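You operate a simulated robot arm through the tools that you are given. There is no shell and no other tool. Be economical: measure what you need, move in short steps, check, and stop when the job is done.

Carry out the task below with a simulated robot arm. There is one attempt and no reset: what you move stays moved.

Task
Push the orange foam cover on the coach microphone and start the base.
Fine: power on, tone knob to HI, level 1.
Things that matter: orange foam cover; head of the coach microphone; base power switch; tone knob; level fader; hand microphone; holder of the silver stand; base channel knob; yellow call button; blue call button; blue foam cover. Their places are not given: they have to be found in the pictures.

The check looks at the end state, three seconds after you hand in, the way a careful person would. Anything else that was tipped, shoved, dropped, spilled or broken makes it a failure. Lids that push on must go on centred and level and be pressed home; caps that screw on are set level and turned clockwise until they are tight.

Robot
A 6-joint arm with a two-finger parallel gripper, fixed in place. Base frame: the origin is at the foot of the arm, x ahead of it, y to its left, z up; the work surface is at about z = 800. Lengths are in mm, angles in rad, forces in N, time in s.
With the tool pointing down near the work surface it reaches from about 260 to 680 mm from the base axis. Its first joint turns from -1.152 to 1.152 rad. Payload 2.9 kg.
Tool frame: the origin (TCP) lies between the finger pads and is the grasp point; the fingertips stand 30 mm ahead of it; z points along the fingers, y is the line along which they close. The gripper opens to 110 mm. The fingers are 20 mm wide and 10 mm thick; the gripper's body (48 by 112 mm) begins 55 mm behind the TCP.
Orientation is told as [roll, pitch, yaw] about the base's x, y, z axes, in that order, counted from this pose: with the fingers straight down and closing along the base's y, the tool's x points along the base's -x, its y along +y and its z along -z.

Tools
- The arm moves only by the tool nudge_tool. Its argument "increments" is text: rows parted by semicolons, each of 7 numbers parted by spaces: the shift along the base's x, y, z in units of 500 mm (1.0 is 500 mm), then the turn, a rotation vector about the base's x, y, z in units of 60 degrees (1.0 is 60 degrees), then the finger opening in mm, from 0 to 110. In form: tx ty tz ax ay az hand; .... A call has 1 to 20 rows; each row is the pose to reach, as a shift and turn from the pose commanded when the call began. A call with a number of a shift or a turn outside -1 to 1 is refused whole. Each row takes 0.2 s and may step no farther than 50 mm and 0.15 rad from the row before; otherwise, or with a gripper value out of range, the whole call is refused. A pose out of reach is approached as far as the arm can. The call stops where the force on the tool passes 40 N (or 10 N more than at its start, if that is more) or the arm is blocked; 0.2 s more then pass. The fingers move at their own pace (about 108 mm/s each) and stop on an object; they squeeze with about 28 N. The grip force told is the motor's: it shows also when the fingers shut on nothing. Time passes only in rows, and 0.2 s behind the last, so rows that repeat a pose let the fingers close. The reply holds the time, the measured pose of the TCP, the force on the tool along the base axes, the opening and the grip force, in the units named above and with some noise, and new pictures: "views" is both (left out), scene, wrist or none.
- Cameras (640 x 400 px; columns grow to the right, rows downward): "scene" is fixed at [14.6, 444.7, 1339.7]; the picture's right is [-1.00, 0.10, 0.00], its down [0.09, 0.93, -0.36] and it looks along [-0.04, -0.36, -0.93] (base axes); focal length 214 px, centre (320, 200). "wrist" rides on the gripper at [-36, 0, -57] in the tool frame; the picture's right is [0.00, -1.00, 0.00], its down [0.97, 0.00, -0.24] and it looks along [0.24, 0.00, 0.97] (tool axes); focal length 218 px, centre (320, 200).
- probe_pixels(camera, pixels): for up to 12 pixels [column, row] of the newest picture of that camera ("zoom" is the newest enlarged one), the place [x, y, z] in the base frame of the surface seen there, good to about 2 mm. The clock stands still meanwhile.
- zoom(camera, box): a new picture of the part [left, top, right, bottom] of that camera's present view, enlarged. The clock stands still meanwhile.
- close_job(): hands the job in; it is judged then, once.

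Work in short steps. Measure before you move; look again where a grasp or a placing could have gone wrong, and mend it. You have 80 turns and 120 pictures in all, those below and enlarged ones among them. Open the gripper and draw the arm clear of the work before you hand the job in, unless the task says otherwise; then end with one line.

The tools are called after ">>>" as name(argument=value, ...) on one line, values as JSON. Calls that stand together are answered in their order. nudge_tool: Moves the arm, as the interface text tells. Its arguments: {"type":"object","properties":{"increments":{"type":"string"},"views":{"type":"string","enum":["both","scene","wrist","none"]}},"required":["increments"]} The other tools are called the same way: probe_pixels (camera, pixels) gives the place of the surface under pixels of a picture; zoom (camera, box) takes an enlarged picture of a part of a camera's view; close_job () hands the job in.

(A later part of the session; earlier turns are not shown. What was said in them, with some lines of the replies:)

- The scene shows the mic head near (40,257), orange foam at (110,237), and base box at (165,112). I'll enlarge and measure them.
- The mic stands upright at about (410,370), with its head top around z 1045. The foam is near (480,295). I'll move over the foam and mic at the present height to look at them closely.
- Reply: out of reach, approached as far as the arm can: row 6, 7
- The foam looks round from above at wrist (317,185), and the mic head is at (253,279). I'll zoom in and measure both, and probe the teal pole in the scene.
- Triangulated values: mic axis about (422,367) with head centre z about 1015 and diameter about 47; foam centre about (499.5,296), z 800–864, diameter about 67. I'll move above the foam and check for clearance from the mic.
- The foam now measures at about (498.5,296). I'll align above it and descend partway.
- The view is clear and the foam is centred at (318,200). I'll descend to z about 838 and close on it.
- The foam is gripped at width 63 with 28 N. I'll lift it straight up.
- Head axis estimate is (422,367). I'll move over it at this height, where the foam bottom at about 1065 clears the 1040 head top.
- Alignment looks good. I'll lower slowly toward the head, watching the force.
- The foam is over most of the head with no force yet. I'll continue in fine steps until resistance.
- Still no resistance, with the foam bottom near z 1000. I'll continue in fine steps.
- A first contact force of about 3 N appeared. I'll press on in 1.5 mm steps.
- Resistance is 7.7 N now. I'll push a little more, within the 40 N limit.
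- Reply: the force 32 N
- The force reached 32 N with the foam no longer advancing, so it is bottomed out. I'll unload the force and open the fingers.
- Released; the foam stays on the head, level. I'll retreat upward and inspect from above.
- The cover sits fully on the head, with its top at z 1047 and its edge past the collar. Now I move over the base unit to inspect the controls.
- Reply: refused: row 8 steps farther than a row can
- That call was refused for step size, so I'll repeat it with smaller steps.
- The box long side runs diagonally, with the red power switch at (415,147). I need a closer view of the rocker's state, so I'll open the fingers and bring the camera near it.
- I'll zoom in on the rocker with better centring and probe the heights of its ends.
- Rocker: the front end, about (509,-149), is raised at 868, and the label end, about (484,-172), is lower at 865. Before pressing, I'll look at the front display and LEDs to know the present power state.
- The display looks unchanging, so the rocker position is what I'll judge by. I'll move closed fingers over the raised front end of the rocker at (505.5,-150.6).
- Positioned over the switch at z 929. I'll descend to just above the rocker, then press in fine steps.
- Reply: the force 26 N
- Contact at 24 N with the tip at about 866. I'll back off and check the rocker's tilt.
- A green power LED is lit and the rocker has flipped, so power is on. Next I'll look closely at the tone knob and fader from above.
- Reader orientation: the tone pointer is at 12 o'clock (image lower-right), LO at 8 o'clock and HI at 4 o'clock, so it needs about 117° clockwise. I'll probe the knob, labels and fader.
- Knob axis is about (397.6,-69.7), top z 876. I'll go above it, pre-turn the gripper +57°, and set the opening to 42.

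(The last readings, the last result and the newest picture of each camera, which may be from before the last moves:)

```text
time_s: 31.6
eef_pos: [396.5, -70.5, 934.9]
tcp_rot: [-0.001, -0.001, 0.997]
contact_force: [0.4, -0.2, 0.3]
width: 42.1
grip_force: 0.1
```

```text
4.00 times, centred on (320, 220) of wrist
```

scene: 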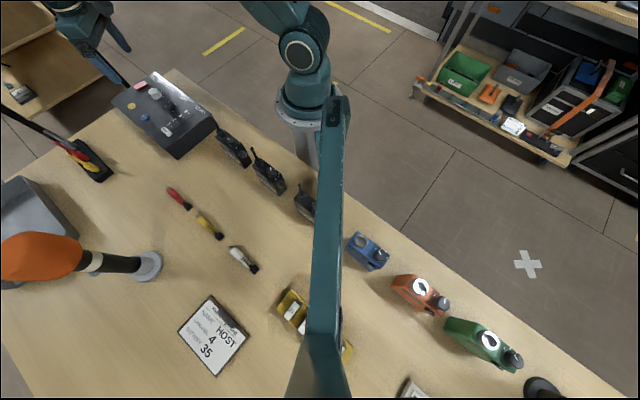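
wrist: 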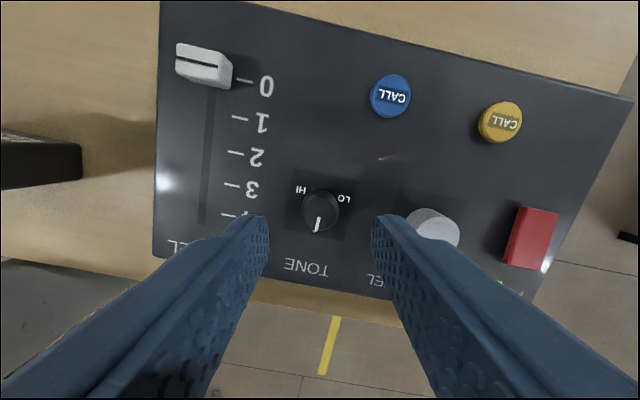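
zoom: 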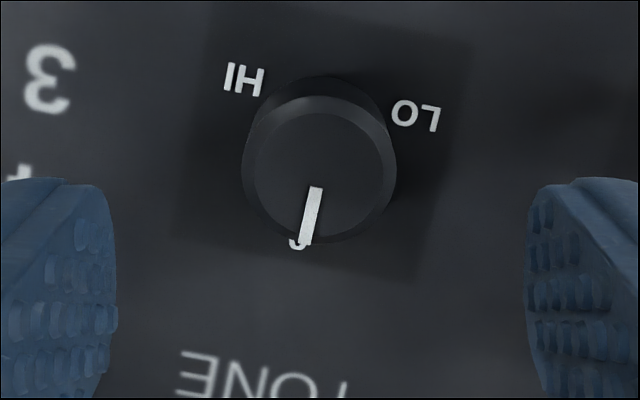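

The knob is centred between the fingers. I'll descend to tip z about 864 and close on the knob.

>>> nudge_tool(increments="0 0 -0.03 0 0 0 42; 0 0 -0.06 0 0 0 42; 0 0 -0.082 0 0 0 42; 0 0 -0.082 0 0 0 10; 0 0 -0.082 0 0 0 10; 0 0 -0.082 0 0 0 10", views="none")

```text
time_s: 33.0
eef_pos: [395.7, -70.5, 891.8]
tcp_rot: [-0.002, 0.001, 0.995]
contact_force: [6.0, -5.7, -4.8]
width: 21.4
grip_force: 45.1
```

The knob is gripped at width 21.4. The slight side load means I'm about 1 mm off centre, so I'll shift by that much and turn clockwise 57°.

>>> nudge_tool(increments="0.002 -0.0015 0 0 0 0 10; 0.002 -0.0015 0 0 0 -0.13 10; 0.002 -0.0015 0 0 0 -0.26 10; 0.002 -0.0015 0 0 0 -0.39 10; 0.002 -0.0015 0 0 0 -0.52 10; 0.002 -0.0015 0 0 0 -0.65 10; 0.002 -0.0015 0 0 0 -0.78 10; 0.002 -0.0015 0 0 0 -0.91 10; 0.002 -0.0015 0 0 0 -1 10; 0.002 -0.0015 0 0 0 -1 10", views="none")

```text
time_s: 35.2
eef_pos: [394.7, -71.0, 891.9]
tcp_rot: [0.001, 0.002, -0.054]
contact_force: [-17.1, -10.0, 7.0]
width: 21.4
grip_force: 45.0
```

Side load has built up because the grip is off-centre. I'll open, lift slightly and look to recentre.

>>> nudge_tool(increments="0 0 0 0 0 0 42; 0 0 0 0 0 0 42; 0 0 0.06 0 0 0 42; 0 0 0.09 0 0 0 42; 0 0 0.09 0 0 0 42", views="wrist")

>>> zoom(camera="wrist", box=[240, 170, 400, 270])

>>> probe_pixels(camera="wrist", pixels=[[320, 214], [320, 200], [320, 220], [305, 214], [335, 214]])

```text
time_s: 36.4
eef_pos: [397.7, -72.4, 936.2]
tcp_rot: [0.001, 0.001, -0.052]
contact_force: [-0.1, 0.4, 0.1]
width: 41.9
grip_force: 0.1
```

wrist: 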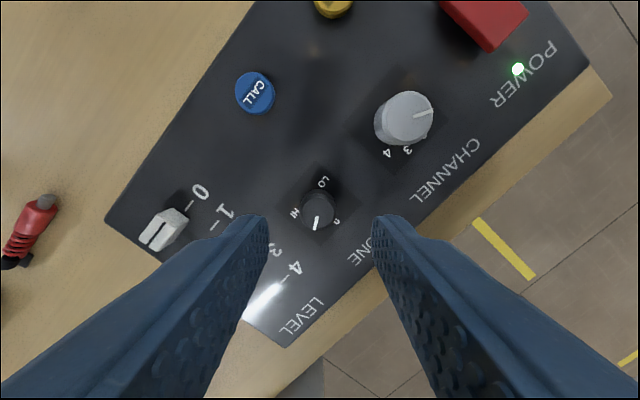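

```text
4.00 times, centred on (320, 220) of wrist
```

zoom: 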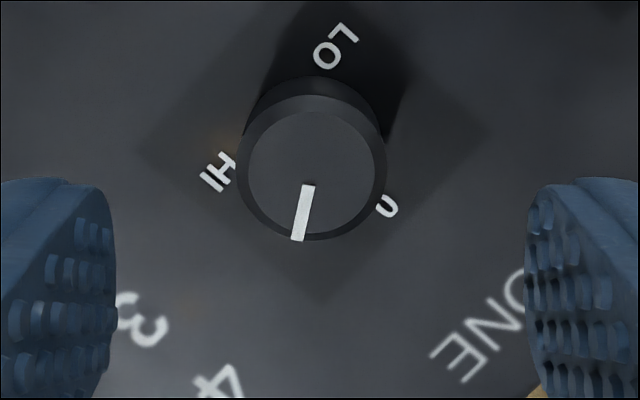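

```text
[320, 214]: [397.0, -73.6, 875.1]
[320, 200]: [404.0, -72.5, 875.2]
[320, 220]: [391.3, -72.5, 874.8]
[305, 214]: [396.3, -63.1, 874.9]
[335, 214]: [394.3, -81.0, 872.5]
```

The knob turned about 57° and now needs about 58° more. I'll recentre by (-0.9,+1.1) mm, regrip and turn.

>>> nudge_tool(increments="-0.0018 0.0022 -0.04 0 0 0 42; -0.0018 0.0022 -0.09 0 0 0 42; -0.0018 0.0022 -0.09 0 0 0 10; -0.0018 0.0022 -0.09 0 0 0 10; -0.0018 0.0022 -0.09 0 0 0 10; -0.0018 0.0022 -0.09 0 0 -0.12 10; -0.0018 0.0022 -0.09 0 0 -0.24 10; -0.0018 0.0022 -0.09 0 0 -0.36 10; -0.0018 0.0022 -0.09 0 0 -0.48 10; -0.0018 0.0022 -0.09 0 0 -0.6 10; -0.0018 0.0022 -0.09 0 0 -0.72 10; -0.0018 0.0022 -0.09 0 0 -0.84 10; -0.0018 0.0022 -0.09 0 0 -0.96 10; -0.0018 0.0022 -0.09 0 0 -0.96 10", views="none")

```text
time_s: 39.4
eef_pos: [395.4, -69.5, 893.1]
tcp_rot: [-0.003, -0.001, -1.061]
contact_force: [-7.6, -18.3, -25.2]
width: 21.3
grip_force: 45.2
```

The turn is done. I'll open, lift and check the pointer.

>>> nudge_tool(increments="0 0 0 0 0 0 42; 0 0 0 0 0 0 42; 0 0 0.06 0 0 0 42; 0 0 0.09 0 0 0 42; 0 0 0.09 0 0 0 42", views="wrist")

>>> zoom(camera="wrist", box=[240, 170, 400, 270])

```text
time_s: 40.6
eef_pos: [395.7, -66.0, 938.6]
tcp_rot: [0.0, 0.001, -1.058]
contact_force: [0.3, 0.3, -0.4]
width: 42.0
grip_force: 0.0
```

wrist: 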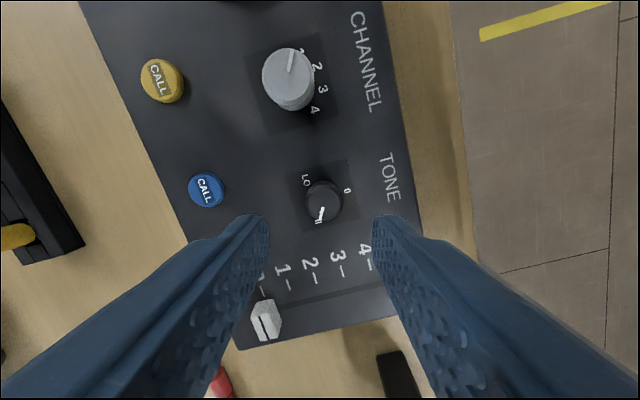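

```text
4.00 times, centred on (320, 220) of wrist
```

zoom: 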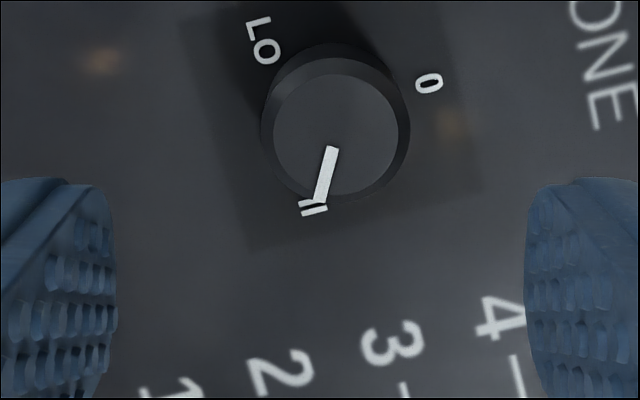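

The pointer looks close to HI. I'll get a straight-down view over the knob to verify the angle without parallax.

>>> nudge_tool(increments="-0.016 0.028 0.02 0 0 0 80; -0.033 0.056 0.03 0 0 0 110; -0.033 0.056 0.03 0 0 0 110; -0.033 0.056 0.03 0 0 0 110", views="wrist")

>>> zoom(camera="wrist", box=[272, 115, 368, 175])

```text
time_s: 41.6
eef_pos: [380.6, -40.4, 951.4]
tcp_rot: [0.001, 0.001, -1.057]
contact_force: [0.4, -0.8, -0.1]
width: 109.9
grip_force: 0.0
```

wrist: 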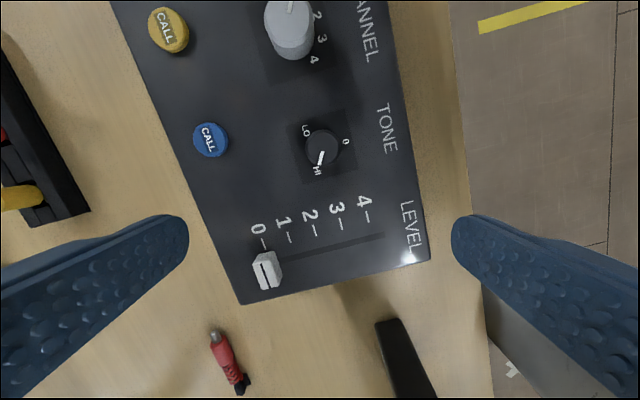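

```text
6.67 times, centred on (320, 145) of wrist
```

zoom: 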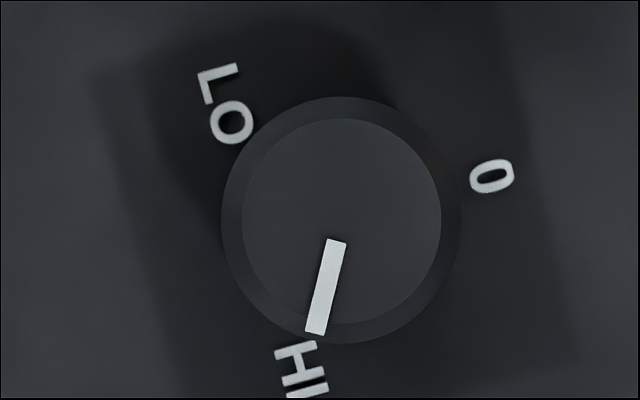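

The pointer is at 119° versus HI at 120°, so tone is set to HI. Now the fader: I'll measure the cap and tick marks.

>>> zoom(camera="wrist", box=[236, 200, 332, 300])

>>> probe_pixels(camera="wrist", pixels=[[265, 270], [259, 268], [271, 268], [266, 258], [268, 284], [263, 243], [290, 238], [316, 230], [340, 223], [367, 216], [300, 253], [360, 240]])

```text
4.00 times, centred on (284, 250) of wrist
```

zoom: 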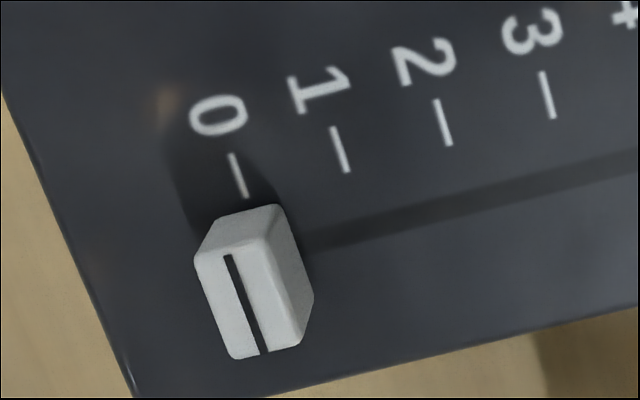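

```text
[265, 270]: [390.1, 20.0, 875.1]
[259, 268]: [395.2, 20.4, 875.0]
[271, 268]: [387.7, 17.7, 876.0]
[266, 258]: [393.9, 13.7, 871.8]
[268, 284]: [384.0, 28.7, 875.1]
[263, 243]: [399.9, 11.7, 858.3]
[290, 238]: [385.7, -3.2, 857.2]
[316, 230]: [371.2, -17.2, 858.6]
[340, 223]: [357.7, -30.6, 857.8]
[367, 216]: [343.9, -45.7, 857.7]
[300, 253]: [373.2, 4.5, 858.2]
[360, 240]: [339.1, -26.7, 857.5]
```

Tick spacing is 20 mm along (-0.70,-0.72). The cap slit at about (388.5,21.5) is aligned with tick 0. I'll go above it with fingers closing along the travel direction.

>>> nudge_tool(increments="0.005 0.04 0 0 0 0.1 80; 0.01 0.08 -0.02 0 0 0.2 42; 0.017 0.121 -0.04 0 0 0.268 42; 0.017 0.121 -0.052 0 0 0.268 42; 0.017 0.121 -0.052 0 0 0.268 42", views="wrist")

>>> zoom(camera="wrist", box=[240, 170, 400, 270])

```text
time_s: 42.8
eef_pos: [389.1, 18.4, 928.2]
tcp_rot: [0.001, 0.0, -0.776]
contact_force: [0.6, 0.8, 0.2]
width: 41.7
grip_force: 0.1
```

wrist: 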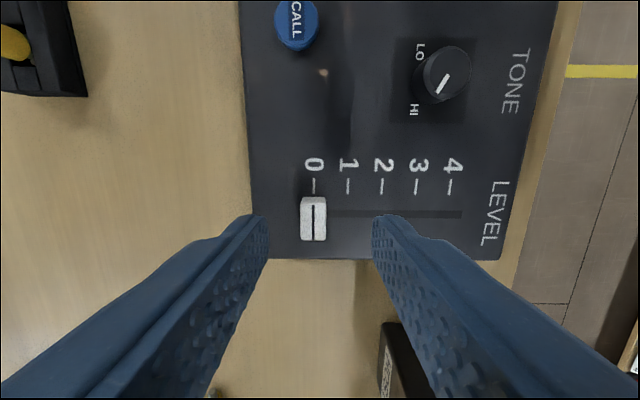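

```text
4.00 times, centred on (320, 220) of wrist
```

zoom: 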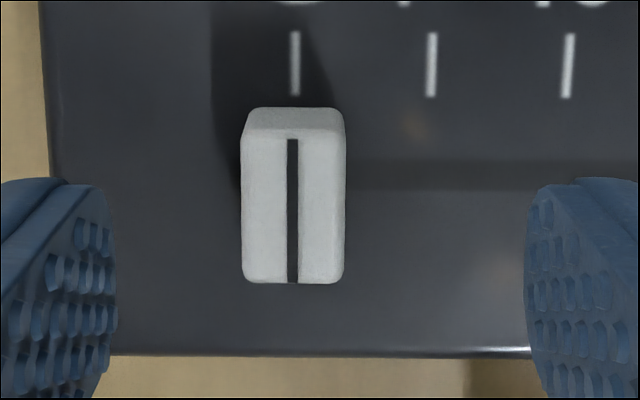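

The cap is 3.6 mm left and 3.6 mm down in the picture; correcting with dy about +5 mm. Then I descend and grip the cap.

>>> nudge_tool(increments="0 0.01 -0.02 0 0 0 42; 0 0.01 -0.05 0 0 0 42; 0 0.01 -0.066 0 0 0 42; 0 0.01 -0.066 0 0 0 25; 0 0.01 -0.066 0 0 0 8; 0 0.01 -0.066 0 0 0 8", views="wrist")

```text
time_s: 44.2
eef_pos: [388.6, 23.4, 895.3]
tcp_rot: [0.001, 0.002, -0.78]
contact_force: [0.4, 0.9, -0.5]
width: 13.7
grip_force: 44.9
```

wrist: 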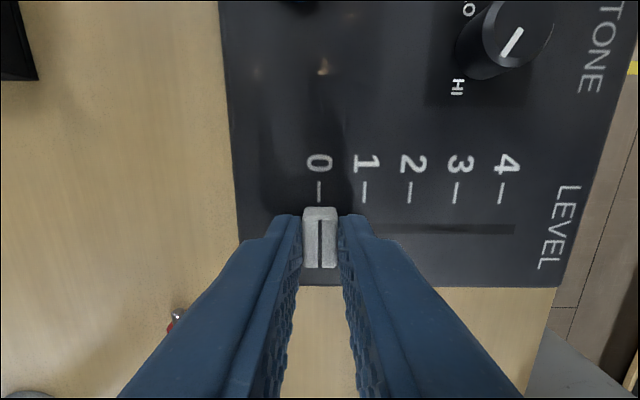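

The cap is gripped cleanly (width 13.7, little side force). I'll slide it 20 mm to level 1.

>>> nudge_tool(increments="-0.007 -0.0072 0 0 0 0 8; -0.014 -0.0144 0 0 0 0 8; -0.021 -0.0215 0 0 0 0 8; -0.028 -0.0287 0 0 0 0 8; -0.028 -0.0287 0 0 0 0 8", views="wrist")

>>> zoom(camera="wrist", box=[260, 150, 380, 280])

```text
time_s: 45.4
eef_pos: [375.3, 9.3, 893.8]
tcp_rot: [0.002, 0.002, -0.777]
contact_force: [-3.4, 4.8, 32.4]
width: 13.9
grip_force: 44.6
```

wrist: 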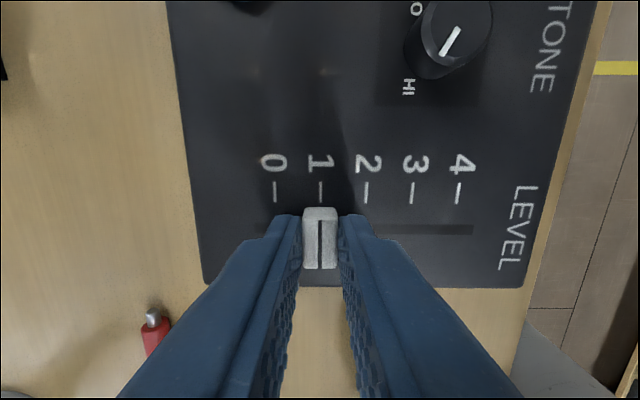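

```text
3.08 times, centred on (320, 215) of wrist
```

zoom: 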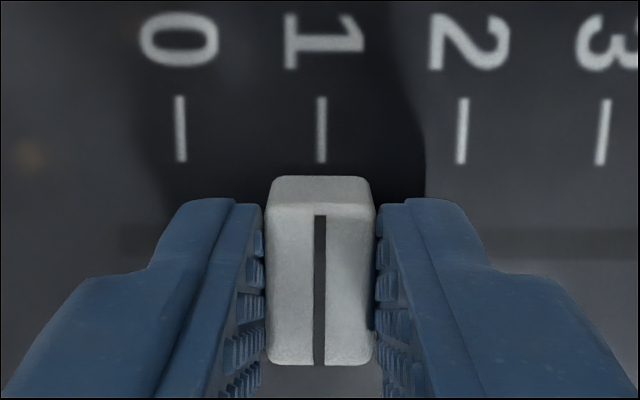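

The slit lines up with tick 1. I'll open, lift and check.

>>> nudge_tool(increments="0 0 0 0 0 0 42; 0 0 0 0 0 0 42; 0 0 0.06 0 0 0 42; 0 0 0.12 0 0 0 42; 0 0 0.2 0 0 0 110; 0 0 0.28 0 0 0 110; 0 0 0.28 0 0 0 110")

>>> zoom(camera="wrist", box=[230, 80, 470, 230])

```text
time_s: 47.0
eef_pos: [375.3, 10.5, 1037.5]
tcp_rot: [0.0, 0.0, -0.776]
contact_force: [1.0, 0.7, 0.2]
width: 109.9
grip_force: 0.1
```

scene: 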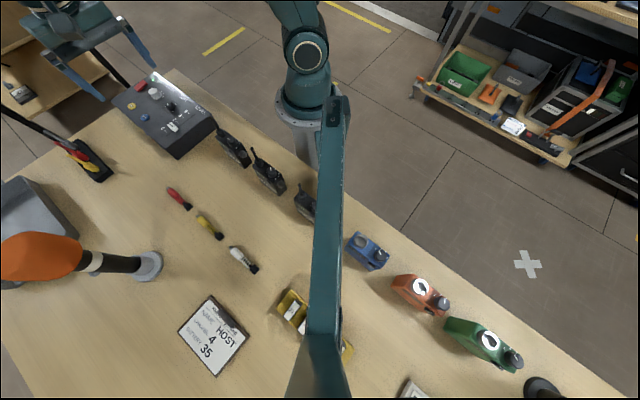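
wrist: 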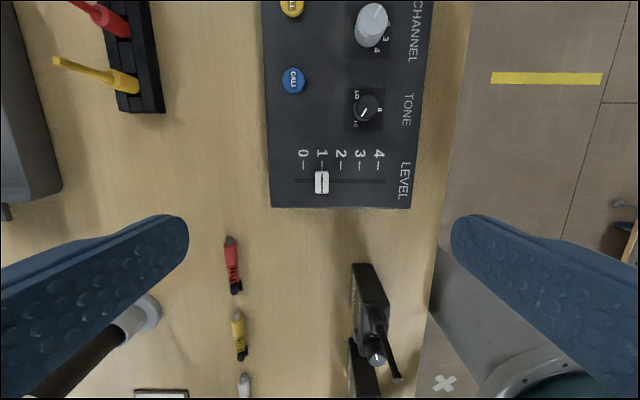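

```text
2.67 times, centred on (350, 155) of wrist
```

zoom: 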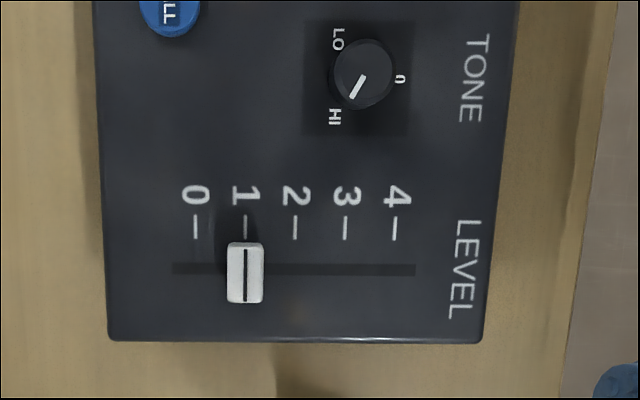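

Level 1 and tone HI are confirmed at wrist (321,182) and (367,107). I'll draw the arm up clear and check the power LED and the mic once more.

>>> nudge_tool(increments="0 0 0.08 0 0 0.14 110; 0.02 0 0.16 0 0 0.28 110; 0.05 0 0.22 0 0 0.42 110; 0.08 0 0.26 0 0 0.56 110; 0.1 0 0.28 0 0 0.7 110; 0.1 0 0.28 0 0 0.74 110; 0.1 0 0.28 0 0 0.74 110")

>>> zoom(camera="wrist", box=[300, 80, 540, 230])

>>> zoom(camera="scene", box=[0, 60, 240, 300])

```text
time_s: 48.6
eef_pos: [425.4, 8.8, 1175.0]
tcp_rot: [-0.001, 0.0, 0.0]
contact_force: [-0.3, 0.2, 0.3]
width: 110.0
grip_force: 0.1
```

scene: 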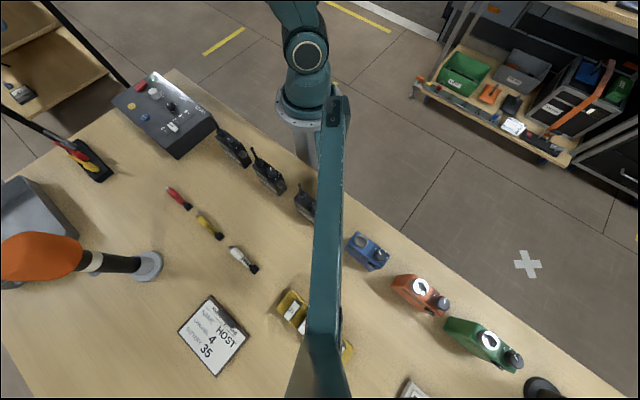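
wrist: 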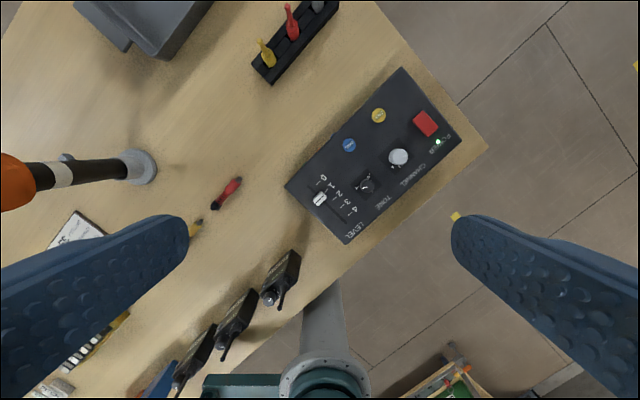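

```text
2.67 times, centred on (420, 155) of wrist
```

zoom: 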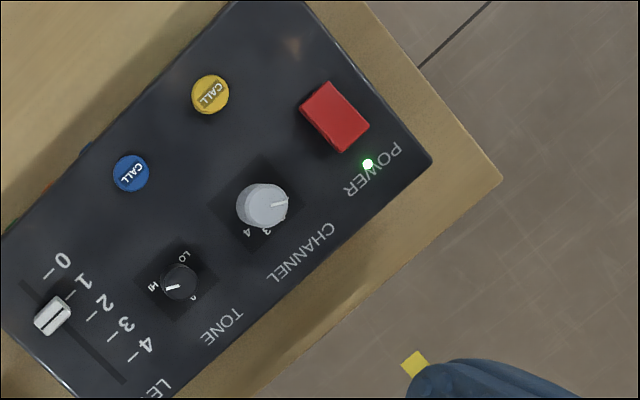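

```text
1.67 times, centred on (120, 180) of scene
```

zoom: 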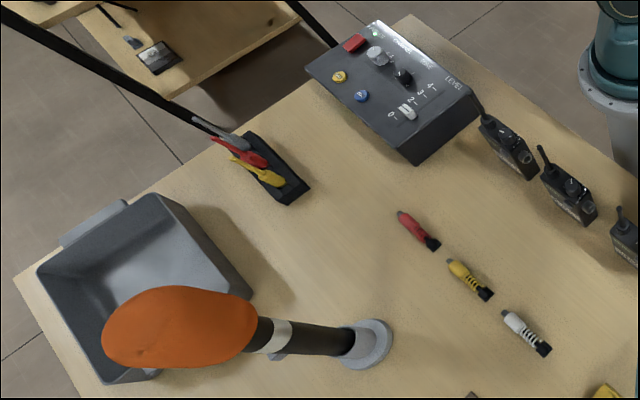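

The foam is on, the power LED is lit, tone is at HI, level is at 1, and the arm is clear. I'm handing in.

>>> close_job()

```text
The job is handed in.
```

The orange foam cover is pressed home on the coach microphone, and the base is on with tone at HI and level at 1.
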